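You operate a simulated robot arm through the tools that you are given. There is no shell and no other tool. Be economical: measure what you need, move in short steps, check, and stop when the job is done.

Carry out the task below with a simulated two-armed robot. There is one attempt and no reset: what you move stays moved.

## Task
Take the blue pad and put it on the bottom step of the stairs. Pick up the green brush with one hand, pass it to the other hand and put it on the top shelf of the wooden rack. Take the teal cup and put it on the shelf under the workbench. Take the jumper on the top of the wood cupboard and put it away on the shelf under the white table. Close the shallow drawer. Take the lint ball from the shelf under the workbench and put it on the washboard. Take the blue wool dryer ball from the top of the white table and leave it on the top of the yellow counter. Take the crumpled shirt from the top of the white table and put it on the top of the dryer. Put the yellow lip balm from the top of the white table on the top of the brown counter. Put the blue brush on the folding spot away on the top of the yellow counter. Open the deep drawer. Any order will do. Set down upright: blue pad, teal cup, wool dryer ball.

The check looks at the end state, three seconds after you hand in, the way a careful person would. Anything else that was tipped, shoved, dropped, spilled or broken makes it a failure. Flat cloth is picked up by pressing the open fingertips on it (5 to 10 N) and closing them slowly along it; thin cloth reads only 2 to 8 mm in the jaws.

## Robot
Two 7-joint arms with two-finger parallel grippers on one trunk, on a base that drives. Base frame: it is fixed to the floor where the robot stands at the start and does not move with it; the origin is under the middle of the robot, x ahead of it, y to its left, z up. Units: cm, degrees, N and s.
The left shoulder is at the start at [7, 13.4, 130.1], the right one opposite. Places, roughly: blue brush (12x5x10 cm) [-210, 460, 90]; blue pad (10x7x8 cm) [50, 10, 120]; bottom step of the stairs (81x23 cm) [40, 462, 20]; crumpled shirt [-225, 475, 100]; deep drawer [50, -120, 50]; green brush (15x5x10 cm) [50, 10, 70]; jumper (22x17x5 cm) [60, -100, 90]; lint ball (6x4x3 cm) [-180, -170, 30]; lip balm [-200, 475, 100]; shallow drawer [30, -120, 70]; shelf under the white table [-180, 480, 40]; shelf under the workbench [-150, -190, 30]; teal cup (7x7x8 cm) [60, -80, 90]; top of the brown counter [-150, 180, 90]; top of the dryer [-370, 320, 120]; top of the yellow counter [-210, 100, 90]; top shelf of the wooden rack [60, 0, 160]; washboard (20x30x3 cm) [50, 170, 70]; wool dryer ball [-250, 475, 100]. Payload 1.57 kg a hand.
Tool frame (each hand has its own): the origin (TCP) lies between the finger pads and is the grasp point; the fingertips stand 3 cm ahead of it; z points along the fingers, y is the line along which they close. The gripper opens to 8 cm. The fingers are 1.7 cm wide and 1.2 cm thick; the gripper's body (4 by 8.2 cm) begins 8 cm behind the TCP.
Orientation is told as [roll, pitch, yaw] about the base's x, y, z axes, in that order, counted from this pose: with the fingers straight down and closing along the base's y, the tool's x points along the base's -x, its y along +y and its z along -z.

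## Interface
- The arms move only by the tool step_arm. It takes "left_rows", "right_rows" or both (then of equal length, played together; a hand with none holds still); each is one flat list of numbers, 7 for each row, row after row: the shift along the tool's x, y, z in cm, then the turn, a rotation vector about the tool's x, y, z in degrees, then the opening, from 0 (shut) to 1 (fully open). In form: [tx, ty, tz, rx, ry, rz, hand, tx, ty, tz, rx, ry, rz, hand, ...]. A call has 1 to 12 rows; each row shifts and turns the commanded pose from where the row before left it, along the tool's axes as they then stand. Each row takes 0.2 s and may step no farther than 5 cm and 8.6 degrees from the row before; otherwise, or with a gripper value out of range, the whole call is refused. A pose out of reach is approached as far as the arm can. The call stops where the force on the tool passes 40 N (or 10 N more than at its start, if that is more) or the arm is blocked; 0.2 s more then pass. Each finger travels about 15.3 cm/s and halts on what it meets, pressing with about 36 N; the grip force reading is that of the motor and also rises with nothing between the fingers. The clock runs only during rows and for 0.2 s after the last one: add rows that do not move to give the fingers time. The reply holds the time, the measured pose of the TCP, the force on the tool along the base axes, the opening and the grip force, in the units named above and with some noise, with the torque about the TCP (base axes, N m) and any sound that the robot's microphone picked up, and new pictures: "views" is both (left out), scene, wrist or none (wrist: the cameras of the hands that moved).
- Cameras (640 x 400 px; columns grow to the right, rows downward): "scene" is now at [14.98, -0.05, 156.15]; the picture's right is [0.07, -1.00, 0.00], its down [-0.39, -0.03, -0.92] and it looks along [0.92, 0.06, -0.40] (base axes); focal length 214 px, centre (320, 200). "left" rides on the left gripper at [7.2, 0.7, -12.2] in its tool frame; the picture's right is [-0.09, 1.00, 0.00], its down [-0.84, -0.08, -0.54] and it looks along [-0.54, -0.05, 0.84] (tool axes); focal length 238 px, centre (320, 200). "right" rides on the right gripper at [7.2, -0.7, -12.2] in its tool frame; the picture's right is [0.09, 1.00, 0.00], its down [-0.84, 0.08, -0.54] and it looks along [-0.54, 0.05, 0.84] (tool axes); focal length 238 px, centre (320, 200). There is no depth. A picture from a camera that has moved, and an enlarged one, comes with that camera's place and axes in the base frame and with its lens. The place of the scene camera against the robot may be out by one fixed shift of up to 2.5 cm in any direction.
- lift_body(by): slides the trunk up (or, below 0, down) by that many cm; the arms and the scene camera ride with it, the base frame stays. It gives what a move gives, with no picture.
- steer(legs): drives the robot by 1 to 6 legs, each [ahead, left, turn to the left] in cm, cm and degrees, along the robot's own axes; the way and the turn of a leg run together, so that a leg with both is an arc; at most 150 cm and 180 degrees a leg. The arms and the cameras ride along, it lands a little off, and it stops where it bumps. It gives what a move gives, and a new picture of the scene camera.
- turn_head(pan, tilt): turns the head with the scene camera to pan (to the left, within 86 degrees either way) and tilt (down, from -29 to 69), counted from straight ahead of the robot. It gives what a move gives, and a new picture of the scene camera.
- inspect(camera, box): a new picture of the part [left, top, right, bottom] of that camera's present view, enlarged. It takes no simulated time.
- sign_off(): hands the job in; it is judged then, once.

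Work in short steps. Places have to be worked out from the pictures, the camera data and where the tool is seen: move nearer, look again, correct. Check each grasp and each placing, and mend what went wrong. You have 535 turns and 360 pictures in all, those below and enlarged ones among them. Open the grippers and draw the arms clear of the work before you hand the job in, unless the task says otherwise.

The tools are called after "Call:" by a JSON object that holds its "op" and its "data". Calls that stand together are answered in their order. step_arm: Moves the arms, as the interface text tells. Its arguments: {"type":"object","properties":{"left_rows":{"type":"array","items":{"type":"number"}},"right_rows":{"type":"array","items":{"type":"number"}},"views":{"type":"string","enum":["both","scene","wrist","none"]}},"required":[]} The other tools are called the same way: lift_body (by) slides the trunk up or down; steer (legs) drives the base; turn_head (pan, tilt) turns the head that bears the scene camera; inspect (camera, box) takes an enlarged picture of a part of a camera's view; sign_off () hands the job in.

At the start:

```text
time: 0.0
left_position: [33.25, 20.26, 114.95]
left_tcp_rot: [0.0, 0.0, 0.1]
left_force: [0.0, -0.6, -0.3]
left_ft_torque: [0.06, -0.02, 0.01]
left_finger_gap: 7.99
left_finger_force: 0.1
right_position: [31.75, -9.18, 114.99]
right_tcp_rot: [0.0, 0.0, 0.0]
right_force: [0.2, -1.3, -0.1]
right_ft_torque: [-0.01, 0.01, 0.01]
right_finger_gap: 7.99
right_finger_force: 0.1
trunk travel left (down, up): [-87.5, 6.5]
robot x, y, heading: [0.13, -0.18, 0.1]
head pan, tilt: [3.9, 23.3]
```

scene: 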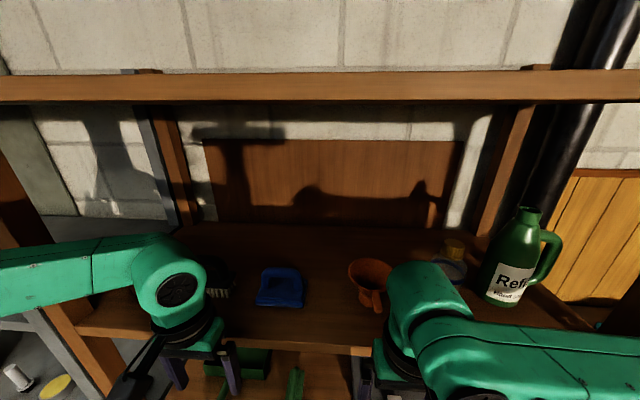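
right: 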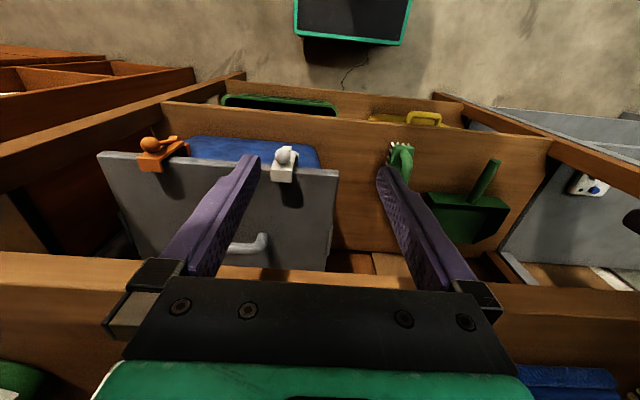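
left: 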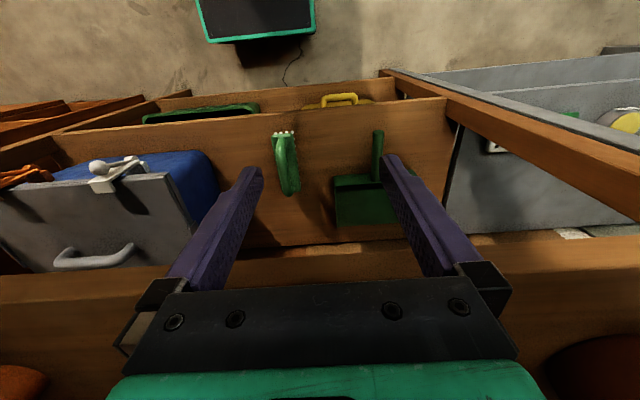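

I start with a closer look at the blue pad and at the lower shelf holding the green brush.

Call:
{"op": "inspect", "data": {"camera": "scene", "box": [170, 200, 490, 400]}}

Call:
{"op": "turn_head", "data": {"pan": 0, "tilt": -15}}

Call:
{"op": "turn_head", "data": {"pan": -60, "tilt": 30}}

```text
2.00 times, centred on (330, 300) of scene
camera zoom: at [14.98, -0.05, 156.15], right [0.07, -1.0, 0.0], down [-0.39, -0.03, -0.92], along [0.92, 0.06, -0.4], focal length 429 px, centre (300, 0)
```

zoom: 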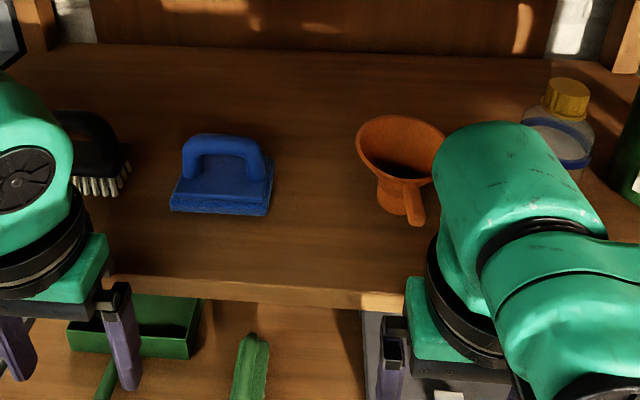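

```text
time: 1.1
left_position: [33.23, 20.22, 115.01]
left_tcp_rot: [0.0, -0.1, 0.1]
left_force: [0.3, 0.3, -0.3]
left_ft_torque: [-0.02, -0.02, 0.02]
left_finger_gap: 8.02
left_finger_force: 0.1
right_position: [31.72, -9.11, 115.02]
right_tcp_rot: [0.0, -0.1, 0.0]
right_force: [-0.3, -0.1, -0.1]
right_ft_torque: [0.04, 0.0, 0.01]
right_finger_gap: 7.99
right_finger_force: 0.0
trunk travel left (down, up): [-87.5, 6.5]
robot x, y, heading: [-0.01, -0.52, 0.0]
head pan, tilt: [0.0, -15.0]
camera scene: at [13.8, -0.68, 162.15], right [0.0, -1.0, 0.0], down [0.26, 0.0, -0.97], along [0.97, 0.0, 0.26], focal length 214 px, centre (320, 200)
```

scene: 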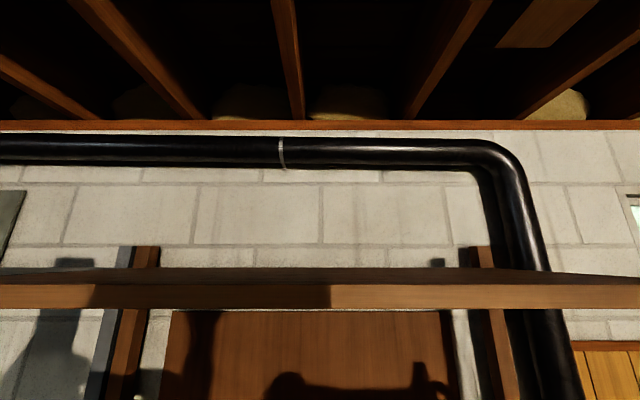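

```text
time: 2.4
left_position: [33.4, 20.28, 115.09]
left_tcp_rot: [-0.1, 0.1, 0.0]
left_force: [-1.1, -0.5, -0.1]
left_ft_torque: [-0.01, -0.01, 0.01]
left_finger_gap: 8.01
left_finger_force: 0.1
right_position: [31.72, -9.21, 115.01]
right_tcp_rot: [0.1, -0.1, 0.1]
right_force: [-0.5, 0.2, 0.0]
right_ft_torque: [-0.01, 0.01, 0.0]
right_finger_gap: 8.02
right_finger_force: 0.0
trunk travel left (down, up): [-87.5, 6.5]
robot x, y, heading: [0.03, -0.28, -0.1]
head pan, tilt: [-60.0, 30.0]
camera scene: at [10.29, -8.51, 155.08], right [-0.87, -0.5, 0.0], down [-0.25, 0.43, -0.87], along [0.43, -0.75, -0.5], focal length 214 px, centre (320, 200)
```

scene: 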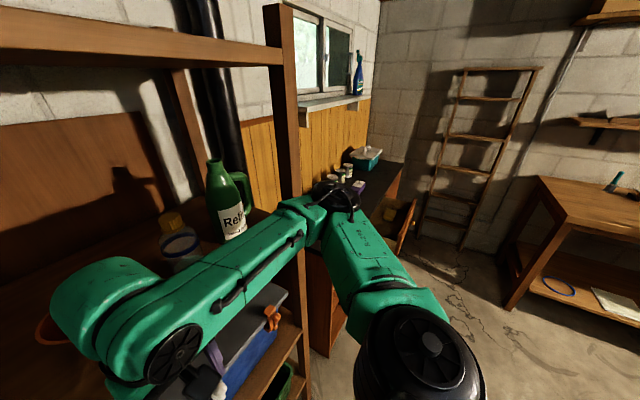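

The pad, and the brush below on the lower shelf, are identified; the top shelf surface is near z≈160. I back off and lower the trunk to look into the lower shelf.

Call:
{"op": "steer", "data": {"legs": [[-20, 0, 0]]}}

Call:
{"op": "lift_body", "data": {"by": -45}}

Call:
{"op": "turn_head", "data": {"pan": 0, "tilt": 30}}

```text
time: 4.0
left_position: [13.35, 20.24, 114.79]
left_tcp_rot: [0.0, 0.2, -0.1]
left_force: [0.2, 0.3, -0.1]
left_ft_torque: [0.01, 0.0, 0.01]
left_finger_gap: 8.0
left_finger_force: 0.1
right_position: [11.58, -9.26, 114.93]
right_tcp_rot: [0.0, 0.2, -0.2]
right_force: [0.4, 0.6, -0.2]
right_ft_torque: [0.02, 0.01, 0.0]
right_finger_gap: 8.02
right_finger_force: 0.0
trunk travel left (down, up): [-87.5, 6.5]
robot x, y, heading: [-20.46, -0.02, -0.0]
head pan, tilt: [-60.0, 30.0]
camera scene: at [-9.71, -8.51, 155.04], right [-0.87, -0.5, 0.0], down [-0.25, 0.43, -0.87], along [0.43, -0.75, -0.5], focal length 214 px, centre (320, 200)
```

scene: 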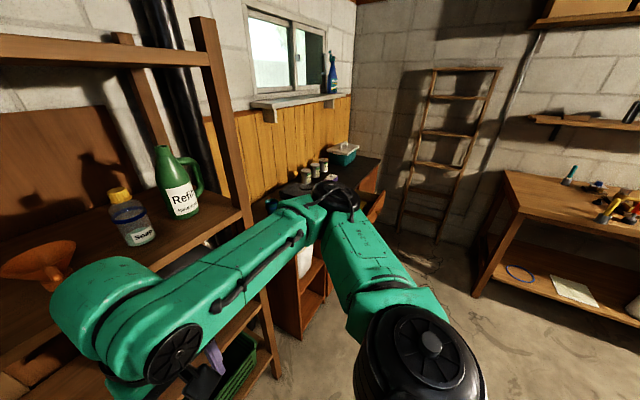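

```text
refused: -45 is not a number from -40 to 40
```

```text
time: 5.3
left_position: [12.91, 20.19, 114.95]
left_tcp_rot: [0.0, 0.0, -0.2]
left_force: [-0.1, -0.2, -0.3]
left_ft_torque: [0.02, 0.0, 0.0]
left_finger_gap: 8.0
left_finger_force: 0.0
right_position: [11.23, -9.25, 114.97]
right_tcp_rot: [0.0, 0.0, -0.1]
right_force: [0.8, -0.7, 0.4]
right_ft_torque: [-0.02, -0.01, 0.0]
right_finger_gap: 7.99
right_finger_force: 0.0
trunk travel left (down, up): [-87.5, 6.5]
robot x, y, heading: [-20.52, -0.08, -0.1]
head pan, tilt: [0.0, 30.0]
camera scene: at [-5.6, -0.7, 155.07], right [0.0, -1.0, 0.0], down [-0.5, 0.0, -0.87], along [0.87, 0.0, -0.5], focal length 214 px, centre (320, 200)
```

scene: 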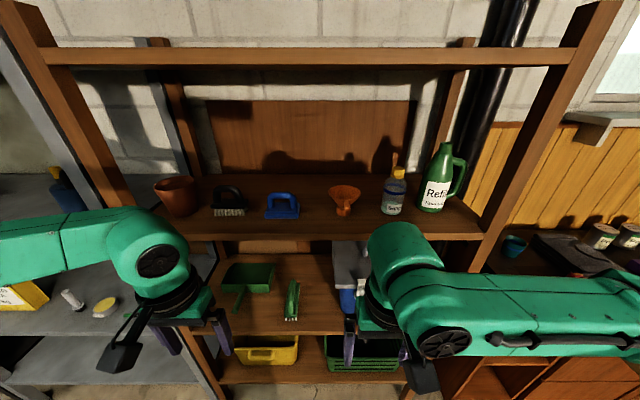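

The brush lies on the lower shelf at about column 291. I lower the trunk and look straight at it.

Call:
{"op": "lift_body", "data": {"by": -35}}

Call:
{"op": "turn_head", "data": {"pan": 8, "tilt": 35}}

Call:
{"op": "inspect", "data": {"camera": "scene", "box": [220, 100, 420, 225]}}

```text
time: 8.7
left_position: [12.83, 20.19, 80.02]
left_tcp_rot: [0.0, 0.0, -0.2]
left_force: [0.0, 0.1, 0.3]
left_ft_torque: [-0.03, -0.01, -0.03]
left_finger_gap: 8.01
left_finger_force: 0.1
right_position: [11.21, -9.18, 79.89]
right_tcp_rot: [0.0, 0.0, -0.2]
right_force: [0.0, 0.6, -0.1]
right_ft_torque: [-0.01, 0.0, 0.04]
right_finger_gap: 7.98
right_finger_force: 0.1
trunk travel left (down, up): [-52.5, 41.5]
robot x, y, heading: [-20.5, -0.09, -0.2]
head pan, tilt: [0.0, 30.0]
```

```text
time: 9.4
left_position: [12.94, 20.21, 79.88]
left_tcp_rot: [0.0, 0.0, 0.0]
left_force: [0.0, -0.4, -0.6]
left_ft_torque: [0.01, -0.02, 0.02]
left_finger_gap: 8.01
left_finger_force: 0.1
right_position: [11.26, -9.12, 79.95]
right_tcp_rot: [0.0, 0.0, -0.2]
right_force: [0.4, -0.6, 0.0]
right_ft_torque: [-0.03, 0.01, -0.03]
right_finger_gap: 8.0
right_finger_force: 0.0
trunk travel left (down, up): [-52.5, 41.5]
robot x, y, heading: [-20.45, -0.14, -0.1]
head pan, tilt: [8.0, 35.0]
camera scene: at [-5.96, 0.53, 119.3], right [0.14, -0.99, 0.0], down [-0.57, -0.08, -0.82], along [0.81, 0.11, -0.57], focal length 214 px, centre (320, 200)
```

scene: 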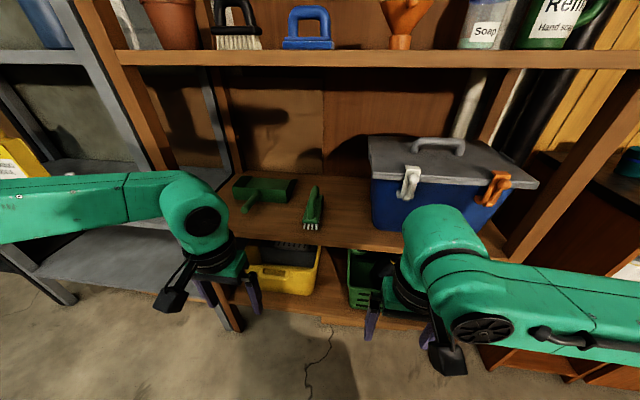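

```text
3.20 times, centred on (320, 162) of scene
camera zoom: at [-5.96, 0.53, 119.3], right [0.14, -0.99, 0.0], down [-0.57, -0.08, -0.82], along [0.81, 0.11, -0.57], focal length 686 px, centre (320, 320)
```

zoom: 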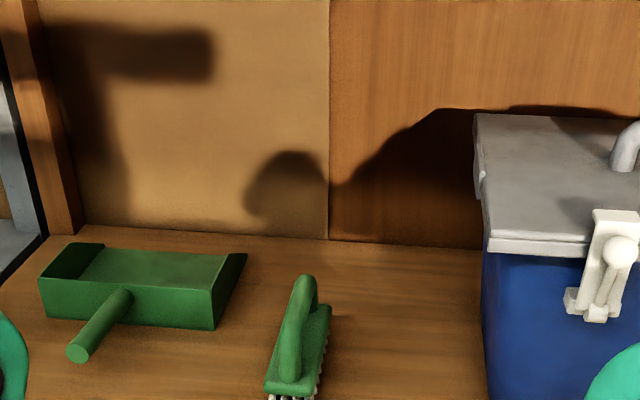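

The brush has an arch handle on top, length roughly along x. I pitch the left hand about 50° forward in place so it can reach in under the shelf above.

Call:
{"op": "step_arm", "data": {"left_rows": [0, 0, 0, 0, -8.5, 0, 1, 0, 0, 0, 0, -8.5, 0, 1, 0, 0, 0, 0, -8.5, 0, 1, 0, 0, 0, 0, -8.5, 0, 1, 0, 0, 0, 0, -8.5, 0, 1, 0, 0, 0, 0, -8.5, 0, 1], "views": "both"}}

```text
time: 10.8
left_position: [18.51, 21.24, 83.06]
left_tcp_rot: [1.4, -44.8, 1.2]
left_force: [0.1, -0.1, 0.2]
left_ft_torque: [0.01, 0.06, -0.01]
left_finger_gap: 8.03
left_finger_force: 0.1
left hand out of reach, approached as far as the arm can: row 4, 5, 6
right_position: [11.18, -9.32, 79.88]
right_tcp_rot: [0.0, 0.2, -0.2]
right_force: [0.2, 0.9, -0.5]
right_ft_torque: [-0.01, 0.01, 0.0]
right_finger_gap: 7.99
right_finger_force: 0.0
trunk travel left (down, up): [-52.5, 41.5]
robot x, y, heading: [-20.5, 0.27, -0.3]
head pan, tilt: [8.0, 35.0]
camera scene: at [-5.79, 0.45, 119.27], right [0.14, -0.99, 0.0], down [-0.57, -0.08, -0.82], along [0.81, 0.11, -0.57], focal length 214 px, centre (320, 200)
camera left: at [4.87, 21.36, 86.75], right [0.03, 1.0, 0.08], down [0.21, -0.09, 0.97], along [0.98, -0.01, -0.22], focal length 238 px, centre (320, 200)
```

scene: 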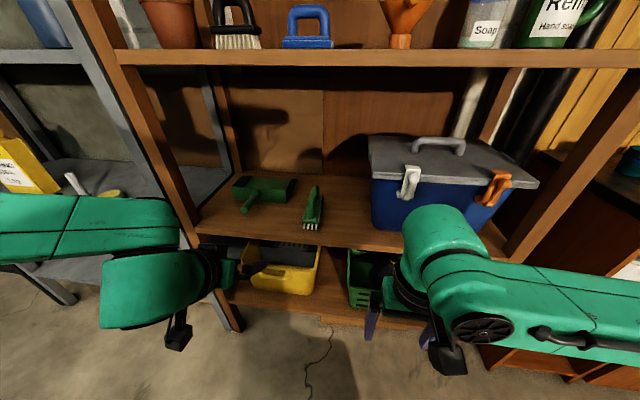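
left: 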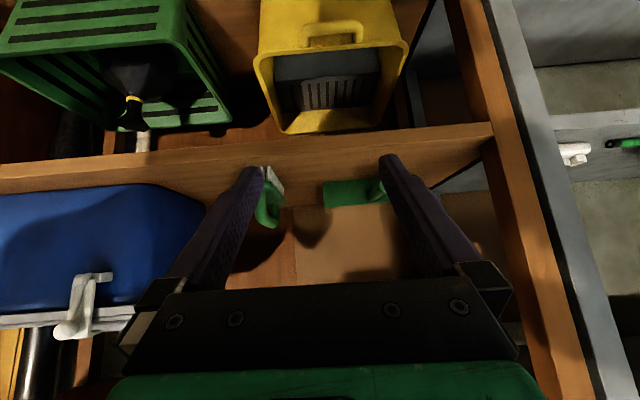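

The hand is too close to the trunk when pitched; I move it forward and to the right toward the brush's y and check the view.

Call:
{"op": "step_arm", "data": {"left_rows": [-2.8, -2, 2.8, 0, 0, 0, 1, -2.8, -3, 2.8, 0, 0, 0, 1, -2.8, -3, 2.8, 0, 0, 0, 1, -2.8, -2, 2.8, 0, 0, 0, 1], "views": "wrist"}}

```text
time: 11.8
left_position: [35.03, 11.56, 82.73]
left_tcp_rot: [1.4, -44.9, 1.3]
left_force: [0.3, 0.0, -0.2]
left_ft_torque: [-0.01, 0.0, 0.02]
left_finger_gap: 7.98
left_finger_force: 0.2
right_position: [11.36, -9.39, 79.91]
right_tcp_rot: [0.1, 0.2, -0.1]
right_force: [0.2, -0.5, 0.1]
right_ft_torque: [0.04, 0.01, -0.01]
right_finger_gap: 8.0
right_finger_force: 0.1
trunk travel left (down, up): [-52.5, 41.5]
robot x, y, heading: [-20.85, -0.19, -0.0]
head pan, tilt: [8.0, 35.0]
camera left: at [21.28, 11.75, 86.47], right [0.03, 1.0, 0.08], down [0.21, -0.09, 0.97], along [0.98, -0.01, -0.22], focal length 238 px, centre (320, 200)
```

left: 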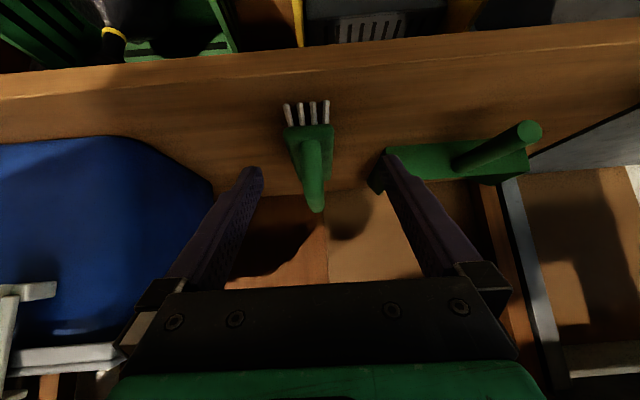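

Brush: front at x≈45, back ≈60, y≈10.8, handle top near z≈79. I drive 12 cm nearer and look again.

Call:
{"op": "steer", "data": {"legs": [[12, 0, 0]]}}

Call:
{"op": "step_arm", "data": {"left_rows": [0, -0.6, 0, 0, 0, 0, 1], "views": "wrist"}}

```text
time: 13.0
left_position: [46.74, 11.55, 82.95]
left_tcp_rot: [1.3, -44.9, 1.3]
left_force: [0.8, 0.0, 0.1]
left_ft_torque: [-0.03, -0.04, 0.0]
left_finger_gap: 7.99
left_finger_force: 0.0
right_position: [23.25, -9.36, 79.94]
right_tcp_rot: [0.0, 0.0, -0.3]
right_force: [-0.6, -0.6, -0.2]
right_ft_torque: [-0.03, -0.01, 0.02]
right_finger_gap: 8.01
right_finger_force: 0.1
trunk travel left (down, up): [-52.5, 41.5]
robot x, y, heading: [-8.51, -0.17, -0.2]
head pan, tilt: [8.0, 35.0]
camera scene: at [6.0, 0.47, 119.29], right [0.14, -0.99, 0.0], down [-0.57, -0.08, -0.82], along [0.81, 0.11, -0.57], focal length 214 px, centre (320, 200)
```

scene: 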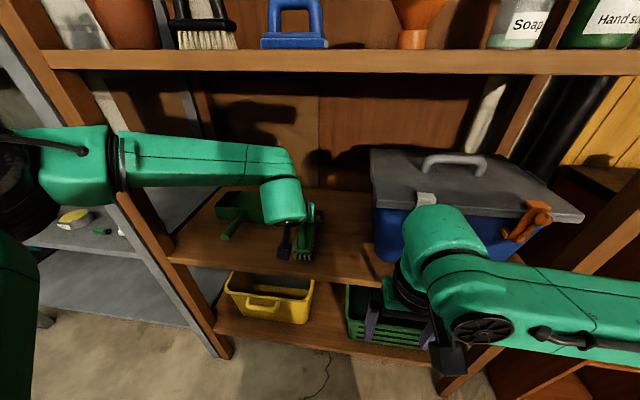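

```text
time: 13.4
left_position: [46.77, 11.05, 82.9]
left_tcp_rot: [1.3, -44.9, 1.3]
left_force: [0.7, 0.4, -0.4]
left_ft_torque: [-0.01, 0.02, -0.01]
left_finger_gap: 8.0
left_finger_force: 0.1
right_position: [23.07, -9.33, 79.95]
right_tcp_rot: [0.0, 0.0, -0.2]
right_force: [-0.7, 0.3, 0.5]
right_ft_torque: [0.0, 0.02, -0.02]
right_finger_gap: 7.97
right_finger_force: 0.1
trunk travel left (down, up): [-52.5, 41.5]
robot x, y, heading: [-8.43, 0.47, -0.2]
head pan, tilt: [8.0, 35.0]
camera left: at [33.09, 11.14, 86.49], right [0.03, 1.0, 0.08], down [0.21, -0.09, 0.97], along [0.98, -0.01, -0.21], focal length 238 px, centre (320, 200)
```

left: 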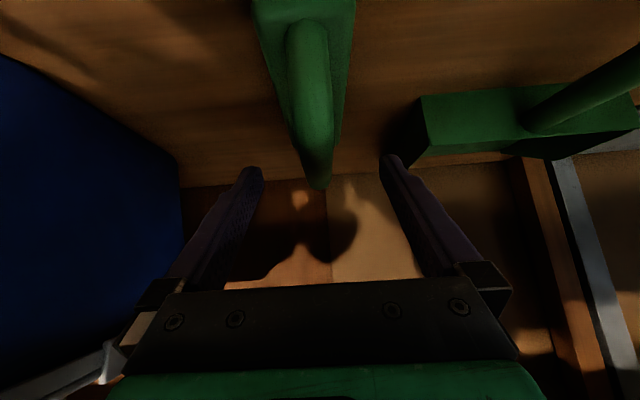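

Handle axis lies on the hand's centre line. I advance along the fingers by 6.8 cm to straddle the bar.

Call:
{"op": "step_arm", "data": {"left_rows": [0, 0, 2.3, 0, 0, 0, 1, 0, 0, 2.3, 0, 0, 0, 1, 0, 0, 2.2, 0, 0, 0, 1], "views": "both"}}

```text
time: 14.2
left_position: [51.44, 11.39, 78.18]
left_tcp_rot: [1.1, -45.0, 1.3]
left_force: [0.4, 0.1, 1.2]
left_ft_torque: [-0.02, -0.02, -0.02]
left_finger_gap: 8.01
left_finger_force: 0.1
right_position: [23.08, -9.24, 79.97]
right_tcp_rot: [0.0, 0.1, -0.1]
right_force: [0.8, -0.4, -0.4]
right_ft_torque: [0.01, -0.01, 0.0]
right_finger_gap: 8.02
right_finger_force: 0.1
trunk travel left (down, up): [-52.5, 41.5]
robot x, y, heading: [-8.4, -0.34, 0.0]
head pan, tilt: [8.0, 35.0]
camera scene: at [6.02, 0.5, 119.29], right [0.14, -0.99, 0.0], down [-0.57, -0.08, -0.82], along [0.81, 0.11, -0.57], focal length 214 px, centre (320, 200)
camera left: at [37.82, 11.51, 81.73], right [0.03, 1.0, 0.08], down [0.21, -0.08, 0.97], along [0.98, -0.01, -0.21], focal length 238 px, centre (320, 200)
```

scene: 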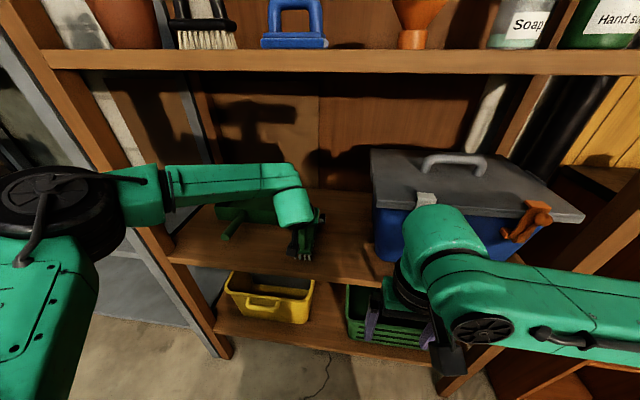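
left: 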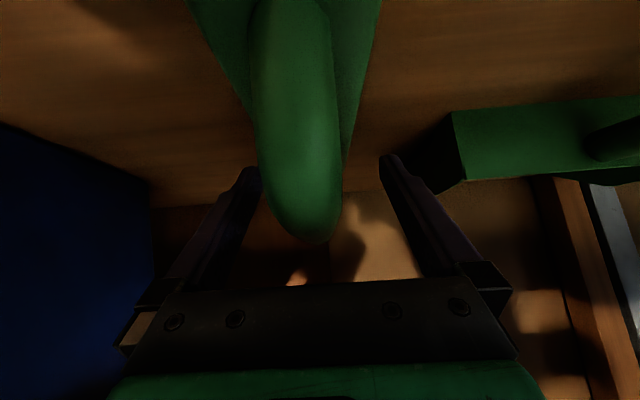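

The handle bar is between the fingers; I close.

Call:
{"op": "step_arm", "data": {"left_rows": [0, 0, 0, 0, 0, 0, 0.5, 0, 0, 0, 0, 0, 0.2, 0, 0, 0, 0, 0, 0, 0, 0, 0, 0, 0, 0, 0], "views": "wrist"}}

```text
refused: rows must hold 7 numbers for each row
```

Row length slip; I resend the close.

Call:
{"op": "step_arm", "data": {"left_rows": [0, 0, 0, 0, 0, 0, 0.5, 0, 0, 0, 0, 0, 0, 0.2, 0, 0, 0, 0, 0, 0, 0, 0, 0, 0, 0, 0, 0, 0], "views": "wrist"}}

```text
time: 15.2
left_position: [51.52, 11.23, 78.33]
left_tcp_rot: [1.2, -45.1, 1.1]
left_force: [0.7, -0.4, 0.3]
left_ft_torque: [-0.13, -0.12, -0.03]
left_finger_gap: 4.9
left_finger_force: 36.1
right_position: [23.08, -9.38, 80.07]
right_tcp_rot: [0.0, 0.0, -0.3]
right_force: [0.3, 0.1, 1.0]
right_ft_torque: [-0.02, -0.01, -0.01]
right_finger_gap: 8.01
right_finger_force: 0.1
trunk travel left (down, up): [-52.5, 41.5]
robot x, y, heading: [-8.4, -0.13, 0.0]
head pan, tilt: [8.0, 35.0]
camera left: at [37.76, 11.48, 81.79], right [0.03, 1.0, 0.08], down [0.21, -0.08, 0.97], along [0.98, -0.01, -0.21], focal length 238 px, centre (320, 200)
```

left: 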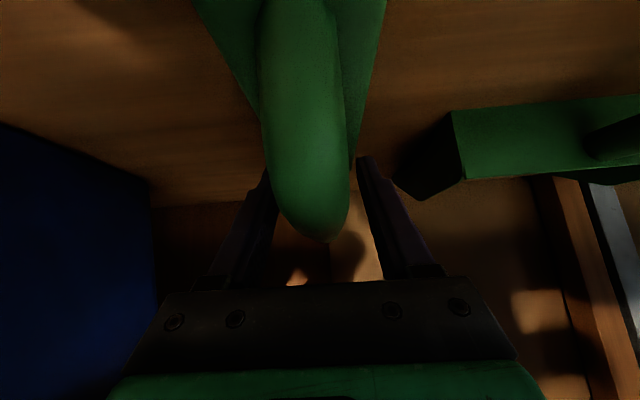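

The fingertips hold the 5 cm block (gap 4.9), leaving the handle free for the other hand. I lift 4 cm and check.

Call:
{"op": "step_arm", "data": {"left_rows": [-1.4, 0, -1.4, 0, 0, 0, 0, -1.4, 0, -1.4, 0, 0, 0, 0, 0, 0, 0, 0, 0, 0, 0], "views": "both"}}

```text
time: 16.0
left_position: [51.51, 11.05, 82.03]
left_tcp_rot: [1.4, -44.9, 1.2]
left_force: [-0.3, -1.1, -1.2]
left_ft_torque: [0.04, -0.04, -0.02]
left_finger_gap: 4.91
left_finger_force: 36.6
right_position: [23.12, -9.35, 79.91]
right_tcp_rot: [0.0, 0.0, -0.3]
right_force: [1.0, 0.0, 0.3]
right_ft_torque: [0.0, -0.02, -0.02]
right_finger_gap: 8.02
right_finger_force: 0.1
trunk travel left (down, up): [-52.5, 41.5]
robot x, y, heading: [-8.44, -0.14, -0.3]
head pan, tilt: [8.0, 35.0]
camera scene: at [6.01, 0.49, 119.29], right [0.14, -0.99, 0.0], down [-0.57, -0.08, -0.82], along [0.81, 0.11, -0.57], focal length 214 px, centre (320, 200)
camera left: at [37.83, 11.22, 85.63], right [0.03, 1.0, 0.08], down [0.21, -0.09, 0.97], along [0.98, -0.01, -0.21], focal length 238 px, centre (320, 200)
```

scene: 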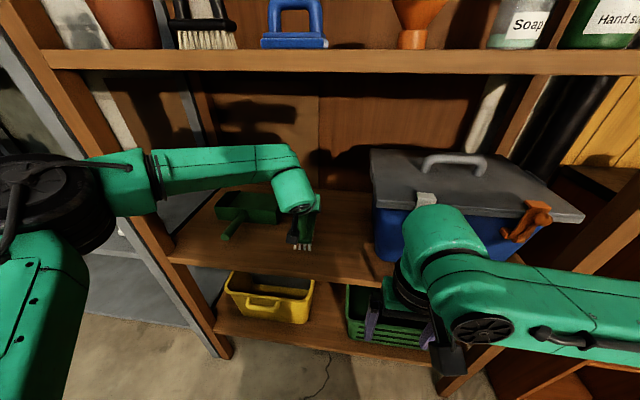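
left: 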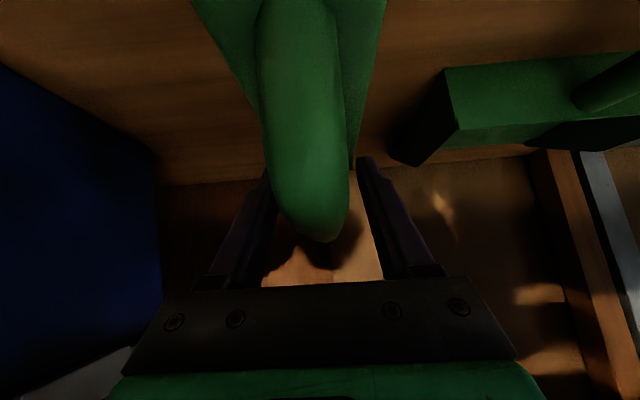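

Lifted cleanly. I drive back 35 cm to get free room for the hand-over.

Call:
{"op": "steer", "data": {"legs": [[-35, 0, 0]]}}

Call:
{"op": "step_arm", "data": {"left_rows": [2.8, 0, -2.8, 0, 0, 0, 0, 2.8, 0, -2.8, 0, 0, 0, 0, 2.8, 0, -2.8, 0, 0, 0, 0, 0, 0, 0, 6, 0, 6, 0, 0, 0, 0, 6, 0, 6, 0, 0, 0, 0, 6, 0, 6, 0, 0, 0, 0, 6, 0, 6, 0, 0, 0, 0, 6, 0, 6, 0], "views": "scene"}}

```text
time: 18.3
left_position: [16.19, 11.45, 82.09]
left_tcp_rot: [1.4, -45.0, 1.7]
left_force: [0.3, 0.0, -1.8]
left_ft_torque: [0.0, 0.01, -0.01]
left_finger_gap: 4.9
left_finger_force: 35.3
right_position: [-12.1, -9.06, 80.02]
right_tcp_rot: [0.0, 0.1, 0.2]
right_force: [-0.1, 0.0, 0.7]
right_ft_torque: [-0.01, -0.01, -0.04]
right_finger_gap: 8.0
right_finger_force: 0.0
trunk travel left (down, up): [-52.5, 41.5]
robot x, y, heading: [-43.86, -0.02, 0.2]
head pan, tilt: [8.0, 35.0]
camera scene: at [-29.34, 0.58, 119.3], right [0.14, -0.99, 0.0], down [-0.57, -0.08, -0.82], along [0.81, 0.12, -0.57], focal length 214 px, centre (320, 200)
```

scene: 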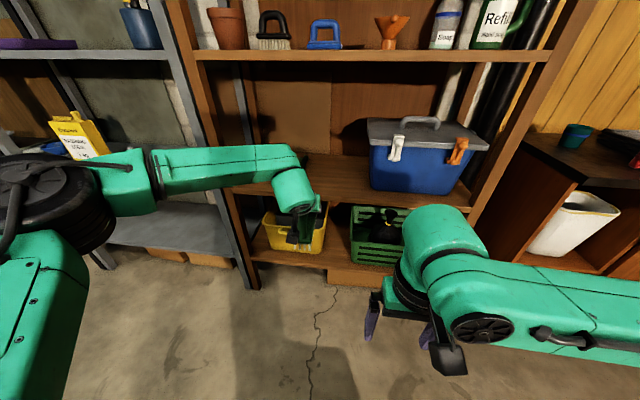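

```text
time: 20.1
left_position: [3.76, 9.48, 81.69]
left_tcp_rot: [-0.3, -44.2, -40.1]
left_force: [1.0, -0.4, -1.4]
left_ft_torque: [-0.02, 0.0, -0.02]
left_finger_gap: 4.91
left_finger_force: 35.4
left hand out of reach, approached as far as the arm can: row 8
right_position: [-12.03, -9.01, 80.04]
right_tcp_rot: [0.0, 0.1, 0.2]
right_force: [0.3, 0.3, -0.2]
right_ft_torque: [0.01, 0.01, 0.02]
right_finger_gap: 7.99
right_finger_force: 0.0
trunk travel left (down, up): [-52.5, 41.5]
robot x, y, heading: [-43.61, 0.07, 0.3]
head pan, tilt: [8.0, 35.0]
camera scene: at [-29.21, 0.64, 119.28], right [0.14, -0.99, 0.0], down [-0.57, -0.08, -0.82], along [0.81, 0.12, -0.57], focal length 214 px, centre (320, 200)
```

scene: 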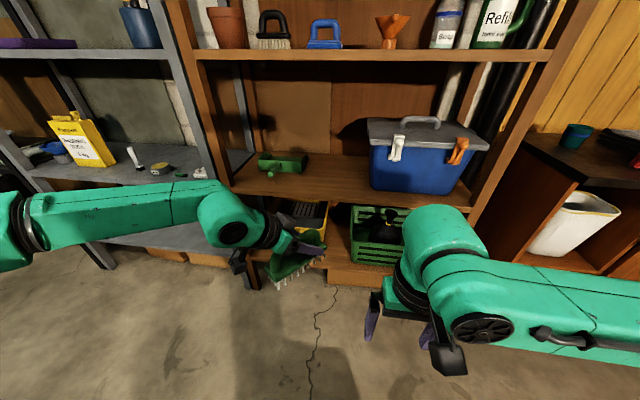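

Brush yawed to about -40°. I shift it 5 cm right with the left hand, and bring the right hand up, over, and yawed to match so it can come down on the free front end of the block.

Call:
{"op": "step_arm", "data": {"left_rows": [-1.1, -1.9, 1.1, 0, 0, 0, 0, -1.1, -1.9, 1.1, 0, 0, 0, 0, 0, 0, 0, 0, 0, 0, 0, 0, 0, 0, 0, 0, 0, 0, 0, 0, 0, 0, 0, 0, 0, 0, 0, 0, 0, 0, 0, 0, 0, 0, 0, 0, 0, 0, 0, 0, 0, 0, 0, 0, 0, 0], "right_rows": [0, 0, -5, 0, 0, 0, 1, 0, 0, -5, 0, 0, 0, 1, 0, 0, -5, 0, 0, 0, 1, -4, 2, 0, 0, 0, 8, 1, 0, 0, 0, 0, 0, 8, 1, 0, 0, 0, 0, 0, 8, 1, 0, 0, 0, 0, 0, 8, 1, 0, 0, 0, 0, 0, 8, 1], "views": "both"}}

```text
time: 21.9
left_position: [3.69, 4.41, 81.66]
left_tcp_rot: [0.9, -44.3, -40.4]
left_force: [-0.3, 0.5, -0.3]
left_ft_torque: [-0.04, -0.05, 0.0]
left_finger_gap: 4.92
left_finger_force: 35.9
right_position: [-8.23, -6.94, 95.0]
right_tcp_rot: [0.1, 0.0, -40.1]
right_force: [1.1, -0.8, 0.3]
right_ft_torque: [0.03, -0.02, 0.02]
right_finger_gap: 7.98
right_finger_force: 0.0
trunk travel left (down, up): [-52.5, 41.5]
robot x, y, heading: [-43.89, -0.3, 0.2]
head pan, tilt: [8.0, 35.0]
camera scene: at [-29.32, 0.59, 119.3], right [0.14, -0.99, 0.0], down [-0.57, -0.08, -0.82], along [0.81, 0.12, -0.57], focal length 214 px, centre (320, 200)
camera right: at [-14.24, -3.01, 107.19], right [0.57, 0.82, 0.0], down [0.69, -0.48, 0.54], along [0.44, -0.31, -0.84], focal length 238 px, centre (320, 200)
camera left: at [-6.42, 13.74, 85.38], right [0.69, 0.72, 0.08], down [0.11, -0.21, 0.97], along [0.72, -0.66, -0.22], focal length 238 px, centre (320, 200)
```

scene: 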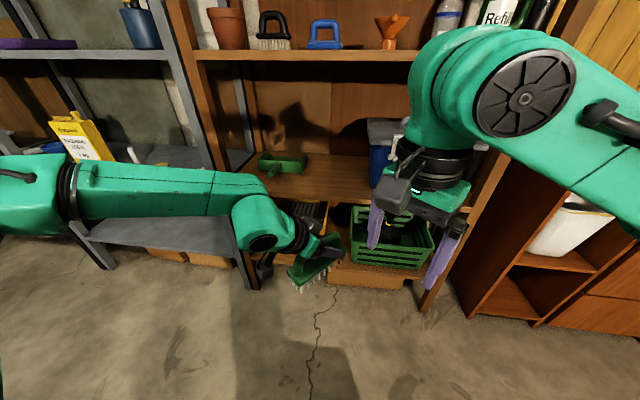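
right: 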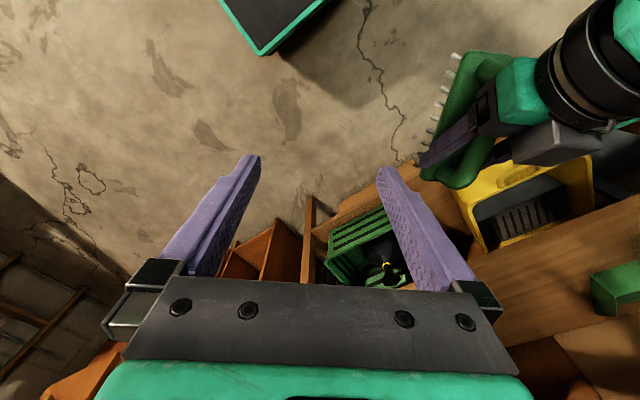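
left: 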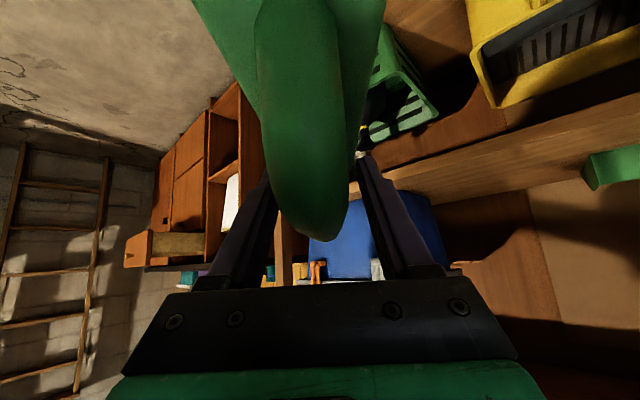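

I move the right hand over the free end of the brush, still above it, and check.

Call:
{"op": "step_arm", "data": {"right_rows": [-1.6, 4.1, 0, 0, 0, 0, 1, -1.6, 4.1, 0, 0, 0, 0, 1, -1.6, 4.1, 0, 0, 0, 0, 1, -1.6, 4.0, 0, 0, 0, 0, 1, 0, 0, 4, 0, 0, 0, 1], "views": "both"}}

```text
time: 23.1
left_position: [3.83, 4.28, 81.53]
left_tcp_rot: [1.0, -44.1, -40.5]
left_force: [1.3, 0.8, -1.4]
left_ft_torque: [-0.03, 0.01, -0.01]
left_finger_gap: 4.92
left_finger_force: 35.8
right_position: [7.1, 1.18, 90.92]
right_tcp_rot: [0.0, 0.0, -39.7]
right_force: [0.4, 0.3, -0.7]
right_ft_torque: [0.01, 0.04, 0.05]
right_finger_gap: 8.01
right_finger_force: 0.0
trunk travel left (down, up): [-52.5, 41.5]
robot x, y, heading: [-43.95, -0.04, 0.0]
head pan, tilt: [8.0, 35.0]
camera scene: at [-29.21, 0.37, 119.29], right [0.14, -0.99, 0.0], down [-0.57, -0.08, -0.82], along [0.81, 0.12, -0.57], focal length 214 px, centre (320, 200)
camera right: at [1.02, 5.08, 103.02], right [0.57, 0.82, 0.0], down [0.69, -0.48, 0.54], along [0.45, -0.31, -0.84], focal length 238 px, centre (320, 200)
```

scene: 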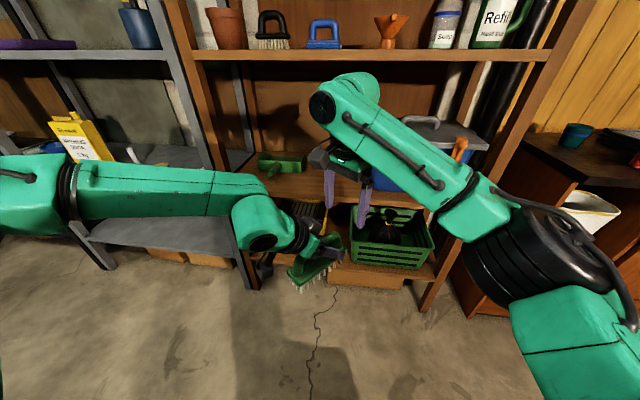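
right: 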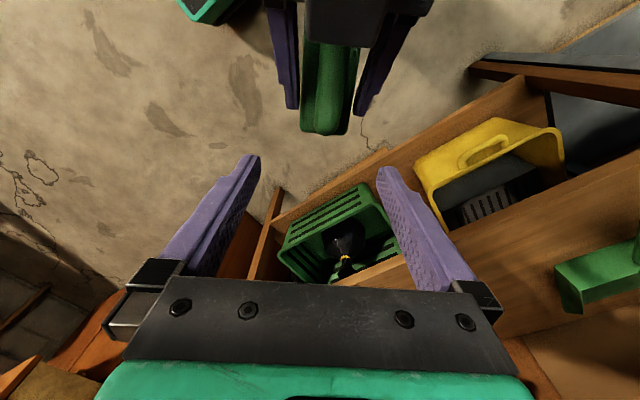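

The free end sticks out only about 2.4 cm past the left fingertips. I tilt the right hand 20° (so its camera clears the left wrist) and lower most of the way, then look.

Call:
{"op": "step_arm", "data": {"right_rows": [0, 0, 0, 0, 6.7, 0, 1, 0, 0, 0, 0, 6.7, 0, 1, 0, 0, 0, 0, 6.6, 0, 1, -1.0, 0.1, 2.6, 0, 0, 0, 1, -1.0, 0.1, 2.6, 0, 0, 0, 1], "views": "both"}}

```text
time: 24.3
left_position: [3.85, 4.43, 81.64]
left_tcp_rot: [0.9, -44.3, -40.5]
left_force: [-0.1, 0.5, -0.4]
left_ft_torque: [0.01, -0.03, 0.01]
left_finger_gap: 4.91
left_finger_force: 35.9
right_position: [7.56, 1.53, 85.39]
right_tcp_rot: [0.0, 20.0, -39.8]
right_force: [0.3, 0.3, 0.5]
right_ft_torque: [0.04, 0.01, -0.01]
right_finger_gap: 8.01
right_finger_force: 0.1
trunk travel left (down, up): [-52.5, 41.5]
robot x, y, heading: [-43.89, -0.32, 0.1]
head pan, tilt: [8.0, 35.0]
camera scene: at [-29.27, 0.61, 119.29], right [0.14, -0.99, 0.0], down [-0.57, -0.08, -0.82], along [0.81, 0.12, -0.57], focal length 214 px, centre (320, 200)
camera right: at [5.0, 2.55, 99.16], right [0.57, 0.82, 0.03], down [0.8, -0.56, 0.22], along [0.2, -0.1, -0.97], focal length 238 px, centre (320, 200)
```

scene: 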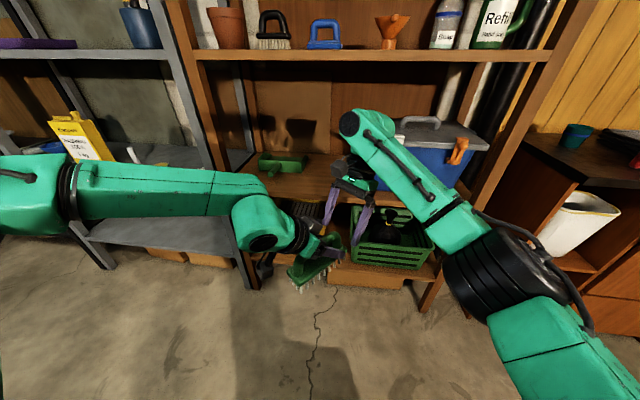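
right: 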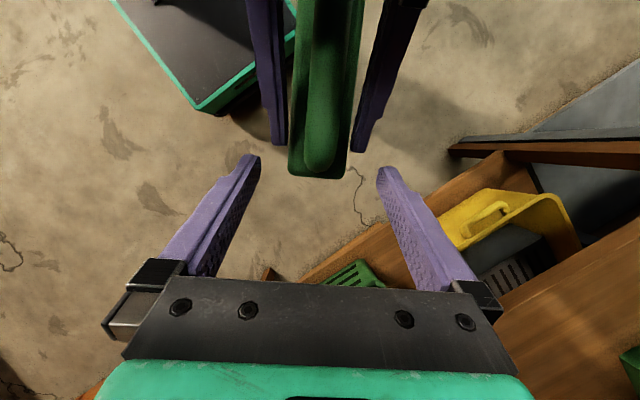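

Alignment looks good laterally; I lower the last 5.4 cm so the fingers straddle the block's end, then close.

Call:
{"op": "step_arm", "data": {"right_rows": [-1.0, 0, 2.5, 0, 0, 0, 1, -1.0, 0, 2.5, 0, 0, 0, 1, 0, 0, 0, 0, 0, 0, 1], "views": "both"}}

```text
time: 25.1
left_position: [3.77, 4.47, 81.71]
left_tcp_rot: [0.9, -44.3, -40.5]
left_force: [-0.9, -0.2, -0.9]
left_ft_torque: [0.03, -0.05, -0.02]
left_finger_gap: 4.91
left_finger_force: 36.1
right_position: [7.6, 1.49, 80.25]
right_tcp_rot: [-0.1, 20.0, -39.7]
right_force: [0.2, 0.7, -0.4]
right_ft_torque: [-0.01, -0.01, 0.02]
right_finger_gap: 8.01
right_finger_force: 0.0
trunk travel left (down, up): [-52.5, 41.5]
robot x, y, heading: [-43.86, -0.18, 0.2]
head pan, tilt: [8.0, 35.0]
camera scene: at [-29.32, 0.58, 119.3], right [0.14, -0.99, 0.0], down [-0.57, -0.08, -0.82], along [0.81, 0.12, -0.57], focal length 214 px, centre (320, 200)
camera right: at [5.12, 2.5, 94.04], right [0.57, 0.82, 0.03], down [0.8, -0.56, 0.22], along [0.2, -0.1, -0.97], focal length 238 px, centre (320, 200)
```

scene: 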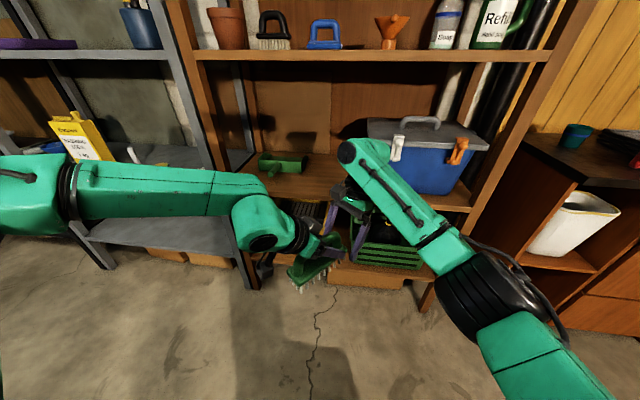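
right: 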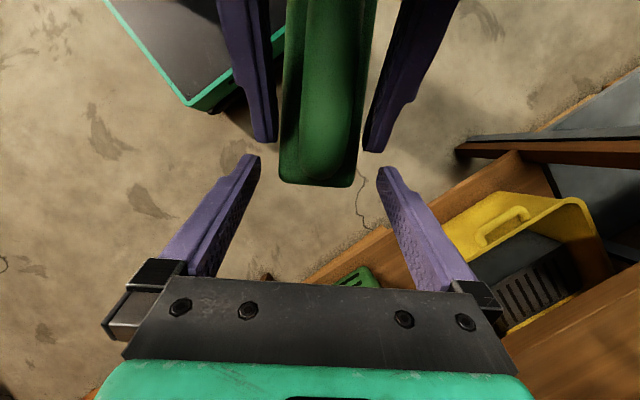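

The right tips overlap the block's last ~2 cm without touching the left fingers. Close the right hand.

Call:
{"op": "step_arm", "data": {"right_rows": [0, 0, 0, 0, 0, 0, 0.6, 0, 0, 0, 0, 0, 0, 0.4, 0, 0, 0, 0, 0, 0, 0, 0, 0, 0, 0, 0, 0, 0], "views": "wrist"}}

```text
time: 26.1
left_position: [3.74, 4.43, 81.62]
left_tcp_rot: [1.2, -44.3, -40.4]
left_force: [13.5, 12.0, -1.8]
left_ft_torque: [0.37, -0.3, 0.45]
left_finger_gap: 4.91
left_finger_force: 36.2
right_position: [7.53, 1.53, 80.09]
right_tcp_rot: [-0.1, 20.0, -39.8]
right_force: [-13.2, -12.4, 0.3]
right_ft_torque: [-0.15, 0.15, 0.38]
right_finger_gap: 4.94
right_finger_force: 35.5
trunk travel left (down, up): [-52.5, 41.5]
robot x, y, heading: [-43.38, -0.32, -0.1]
head pan, tilt: [8.0, 35.0]
camera right: at [5.13, 2.46, 94.03], right [0.57, 0.82, 0.03], down [0.8, -0.56, 0.22], along [0.2, -0.1, -0.97], focal length 238 px, centre (320, 200)
```

right: 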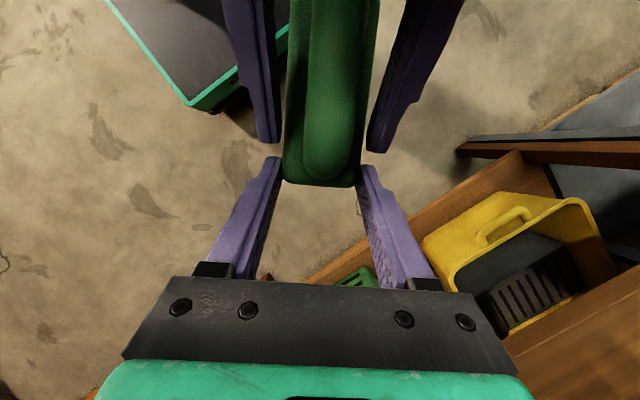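

Right hand holds the block end (gap 4.94). Release with the left hand and back it out along its fingers.

Call:
{"op": "step_arm", "data": {"left_rows": [0, 0, 0, 0, 0, 0, 0.8, 0, 0, 0, 0, 0, 0, 1, 0, 0, 0, 0, 0, 0, 1, 0, 0, -3, 0, 0, 0, 1, 0, 0, -4, 0, 0, 0, 1, 0, 0, -5, 0, 0, 0, 1], "views": "both"}}

```text
time: 27.5
left_position: [-2.93, 9.79, 90.49]
left_tcp_rot: [0.9, -44.4, -40.5]
left_force: [0.6, -0.4, -0.2]
left_ft_torque: [-0.02, 0.0, 0.0]
left_finger_gap: 8.0
left_finger_force: 0.2
right_position: [7.56, 1.54, 80.27]
right_tcp_rot: [0.1, 19.8, -39.9]
right_force: [-0.7, -0.9, 0.3]
right_ft_torque: [-0.08, -0.1, -0.01]
right_finger_gap: 4.9
right_finger_force: 36.1
trunk travel left (down, up): [-52.5, 41.5]
robot x, y, heading: [-43.83, -0.05, 0.0]
head pan, tilt: [8.0, 35.0]
camera scene: at [-29.47, 0.69, 119.31], right [0.14, -0.99, 0.0], down [-0.57, -0.08, -0.82], along [0.81, 0.12, -0.57], focal length 214 px, centre (320, 200)
camera left: at [-13.11, 18.98, 94.3], right [0.69, 0.72, 0.08], down [0.11, -0.21, 0.97], along [0.72, -0.66, -0.22], focal length 238 px, centre (320, 200)
```

scene: 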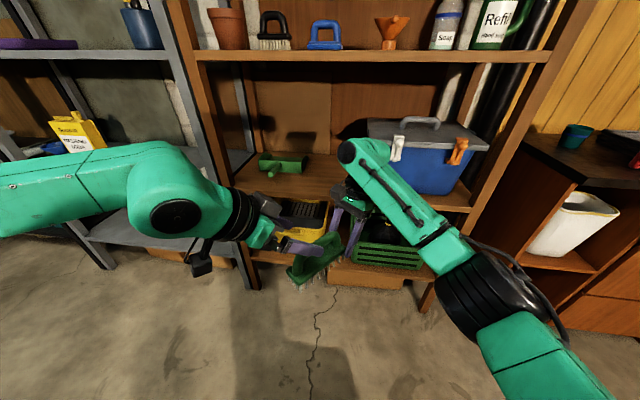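
left: 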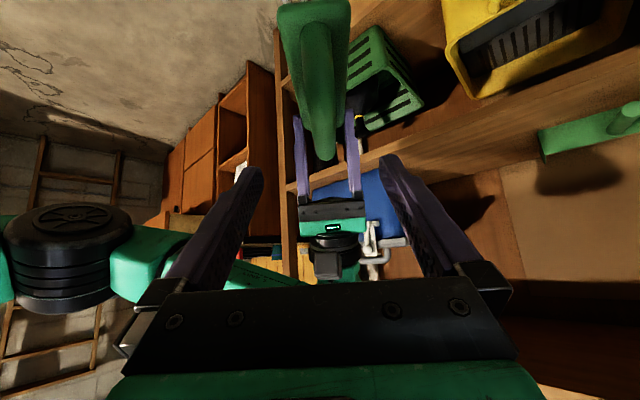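

Hand-over done; the right hand alone holds the brush. I move the left hand away to the left and turn the right hand so the brush lies along y.

Call:
{"op": "step_arm", "data": {"left_rows": [2.2, 3.8, -2.2, 0, 0, 0, 1, 2.2, 3.8, -2.2, 0, 0, 0, 1, 0, 0, 0, 0, 0, 0, 1, 0, 0, 0, 0, 0, 0, 1, 0, 0, 0, 0, 0, 0, 1, 0, 0, 0, 0, 0, 0, 1, 0, 0, 0, 0, 0, 0, 1, 0, 0, 0, 0, 0, 0, 1], "right_rows": [0, 0, 0, 0, 0, 0, 0, 0, 0, 0, 0, 0, 0, 0, -2.84, 0, 7.8, 0, 0, 0, 0, 0, 0, 0, -2.84, 0, 7.8, 0, 0, 0, 0, -2.84, 0, 7.8, 0, 0, 0, 0, -2.84, 0, 7.8, 0, 0, 0, 0, -2.84, 0, 7.8, 0, 0, 0, 0, -2.84, 0, 7.8, 0], "views": "scene"}}

```text
refused: row 3 steps farther than a row can; nothing moved
```

I mis-set the rows; corrected now.

Call:
{"op": "step_arm", "data": {"left_rows": [2.2, 3.8, -2.2, 0, 0, 0, 1, 2.2, 3.8, -2.2, 0, 0, 0, 1, 0, 0, 0, 0, 0, 0, 1, 0, 0, 0, 0, 0, 0, 1, 0, 0, 0, 0, 0, 0, 1, 0, 0, 0, 0, 0, 0, 1, 0, 0, 0, 0, 0, 0, 1, 0, 0, 0, 0, 0, 0, 1], "right_rows": [0, 0, 0, 0, 0, 0, 0, 0, 0, 0, 0, 0, 0, 0, 0, 0, 0, -2.84, 0, 7.8, 0, 0, 0, 0, -2.84, 0, 7.8, 0, 0, 0, 0, -2.84, 0, 7.8, 0, 0, 0, 0, -2.84, 0, 7.8, 0, 0, 0, 0, -2.84, 0, 7.8, 0, 0, 0, 0, -2.84, 0, 7.8, 0], "views": "scene"}}

Call:
{"op": "lift_body", "data": {"by": 40}}

Call:
{"op": "turn_head", "data": {"pan": 0, "tilt": 10}}

```text
time: 29.3
left_position: [-2.66, 12.03, 90.62]
left_tcp_rot: [0.9, -44.3, -40.5]
left_force: [-0.4, 0.1, 0.2]
left_ft_torque: [-0.01, 0.01, -0.02]
left_finger_gap: 7.99
left_finger_force: 0.0
left hand out of reach, approached as far as the arm can: row 1, 2
right_position: [7.57, 1.37, 80.13]
right_tcp_rot: [0.0, 20.0, -89.7]
right_force: [-0.2, -0.6, -1.2]
right_ft_torque: [-0.09, 0.02, -0.03]
right_finger_gap: 4.95
right_finger_force: 36.3
trunk travel left (down, up): [-52.5, 41.5]
robot x, y, heading: [-43.74, 0.23, 0.3]
head pan, tilt: [8.0, 35.0]
camera scene: at [-29.32, 0.59, 119.3], right [0.14, -0.99, 0.0], down [-0.57, -0.08, -0.82], along [0.81, 0.12, -0.57], focal length 214 px, centre (320, 200)
```

scene: 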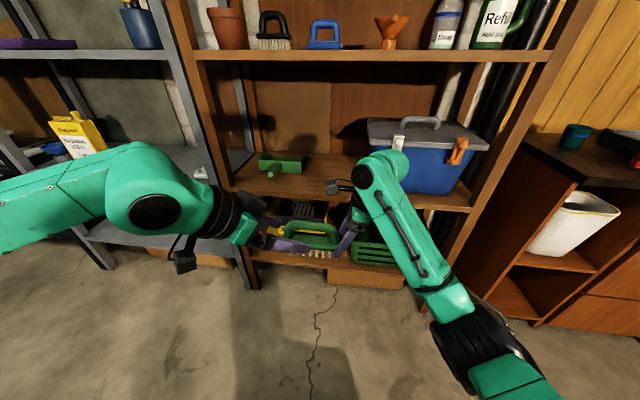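

```text
time: 33.1
left_position: [-2.68, 11.92, 130.62]
left_tcp_rot: [0.9, -44.4, -40.3]
left_force: [-0.4, -0.4, 0.9]
left_ft_torque: [0.0, 0.01, 0.03]
left_finger_gap: 8.0
left_finger_force: 0.1
right_position: [7.68, 1.4, 120.07]
right_tcp_rot: [0.1, 20.1, -89.6]
right_force: [-0.1, -0.4, -1.4]
right_ft_torque: [-0.06, 0.03, 0.0]
right_finger_gap: 4.9
right_finger_force: 35.7
trunk travel left (down, up): [-92.5, 1.5]
robot x, y, heading: [-43.66, -0.03, 0.2]
head pan, tilt: [8.0, 35.0]
```

```text
time: 34.0
left_position: [-2.79, 11.87, 130.59]
left_tcp_rot: [0.9, -44.3, -40.3]
left_force: [-0.8, -0.2, 0.3]
left_ft_torque: [0.0, 0.04, 0.02]
left_finger_gap: 8.01
left_finger_force: 0.0
right_position: [7.49, 1.4, 119.97]
right_tcp_rot: [0.0, 20.0, -89.6]
right_force: [-0.4, -0.1, -1.7]
right_ft_torque: [-0.13, 0.04, 0.01]
right_finger_gap: 4.92
right_finger_force: 35.6
trunk travel left (down, up): [-92.5, 1.5]
robot x, y, heading: [-43.7, 0.1, 0.4]
head pan, tilt: [0.0, 10.0]
camera scene: at [-28.71, -0.63, 163.3], right [0.0, -1.0, 0.0], down [-0.17, 0.0, -0.98], along [0.98, 0.0, -0.17], focal length 214 px, centre (320, 200)
```

scene: 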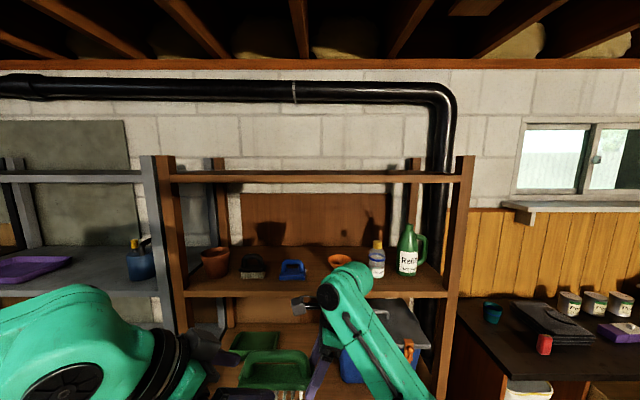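

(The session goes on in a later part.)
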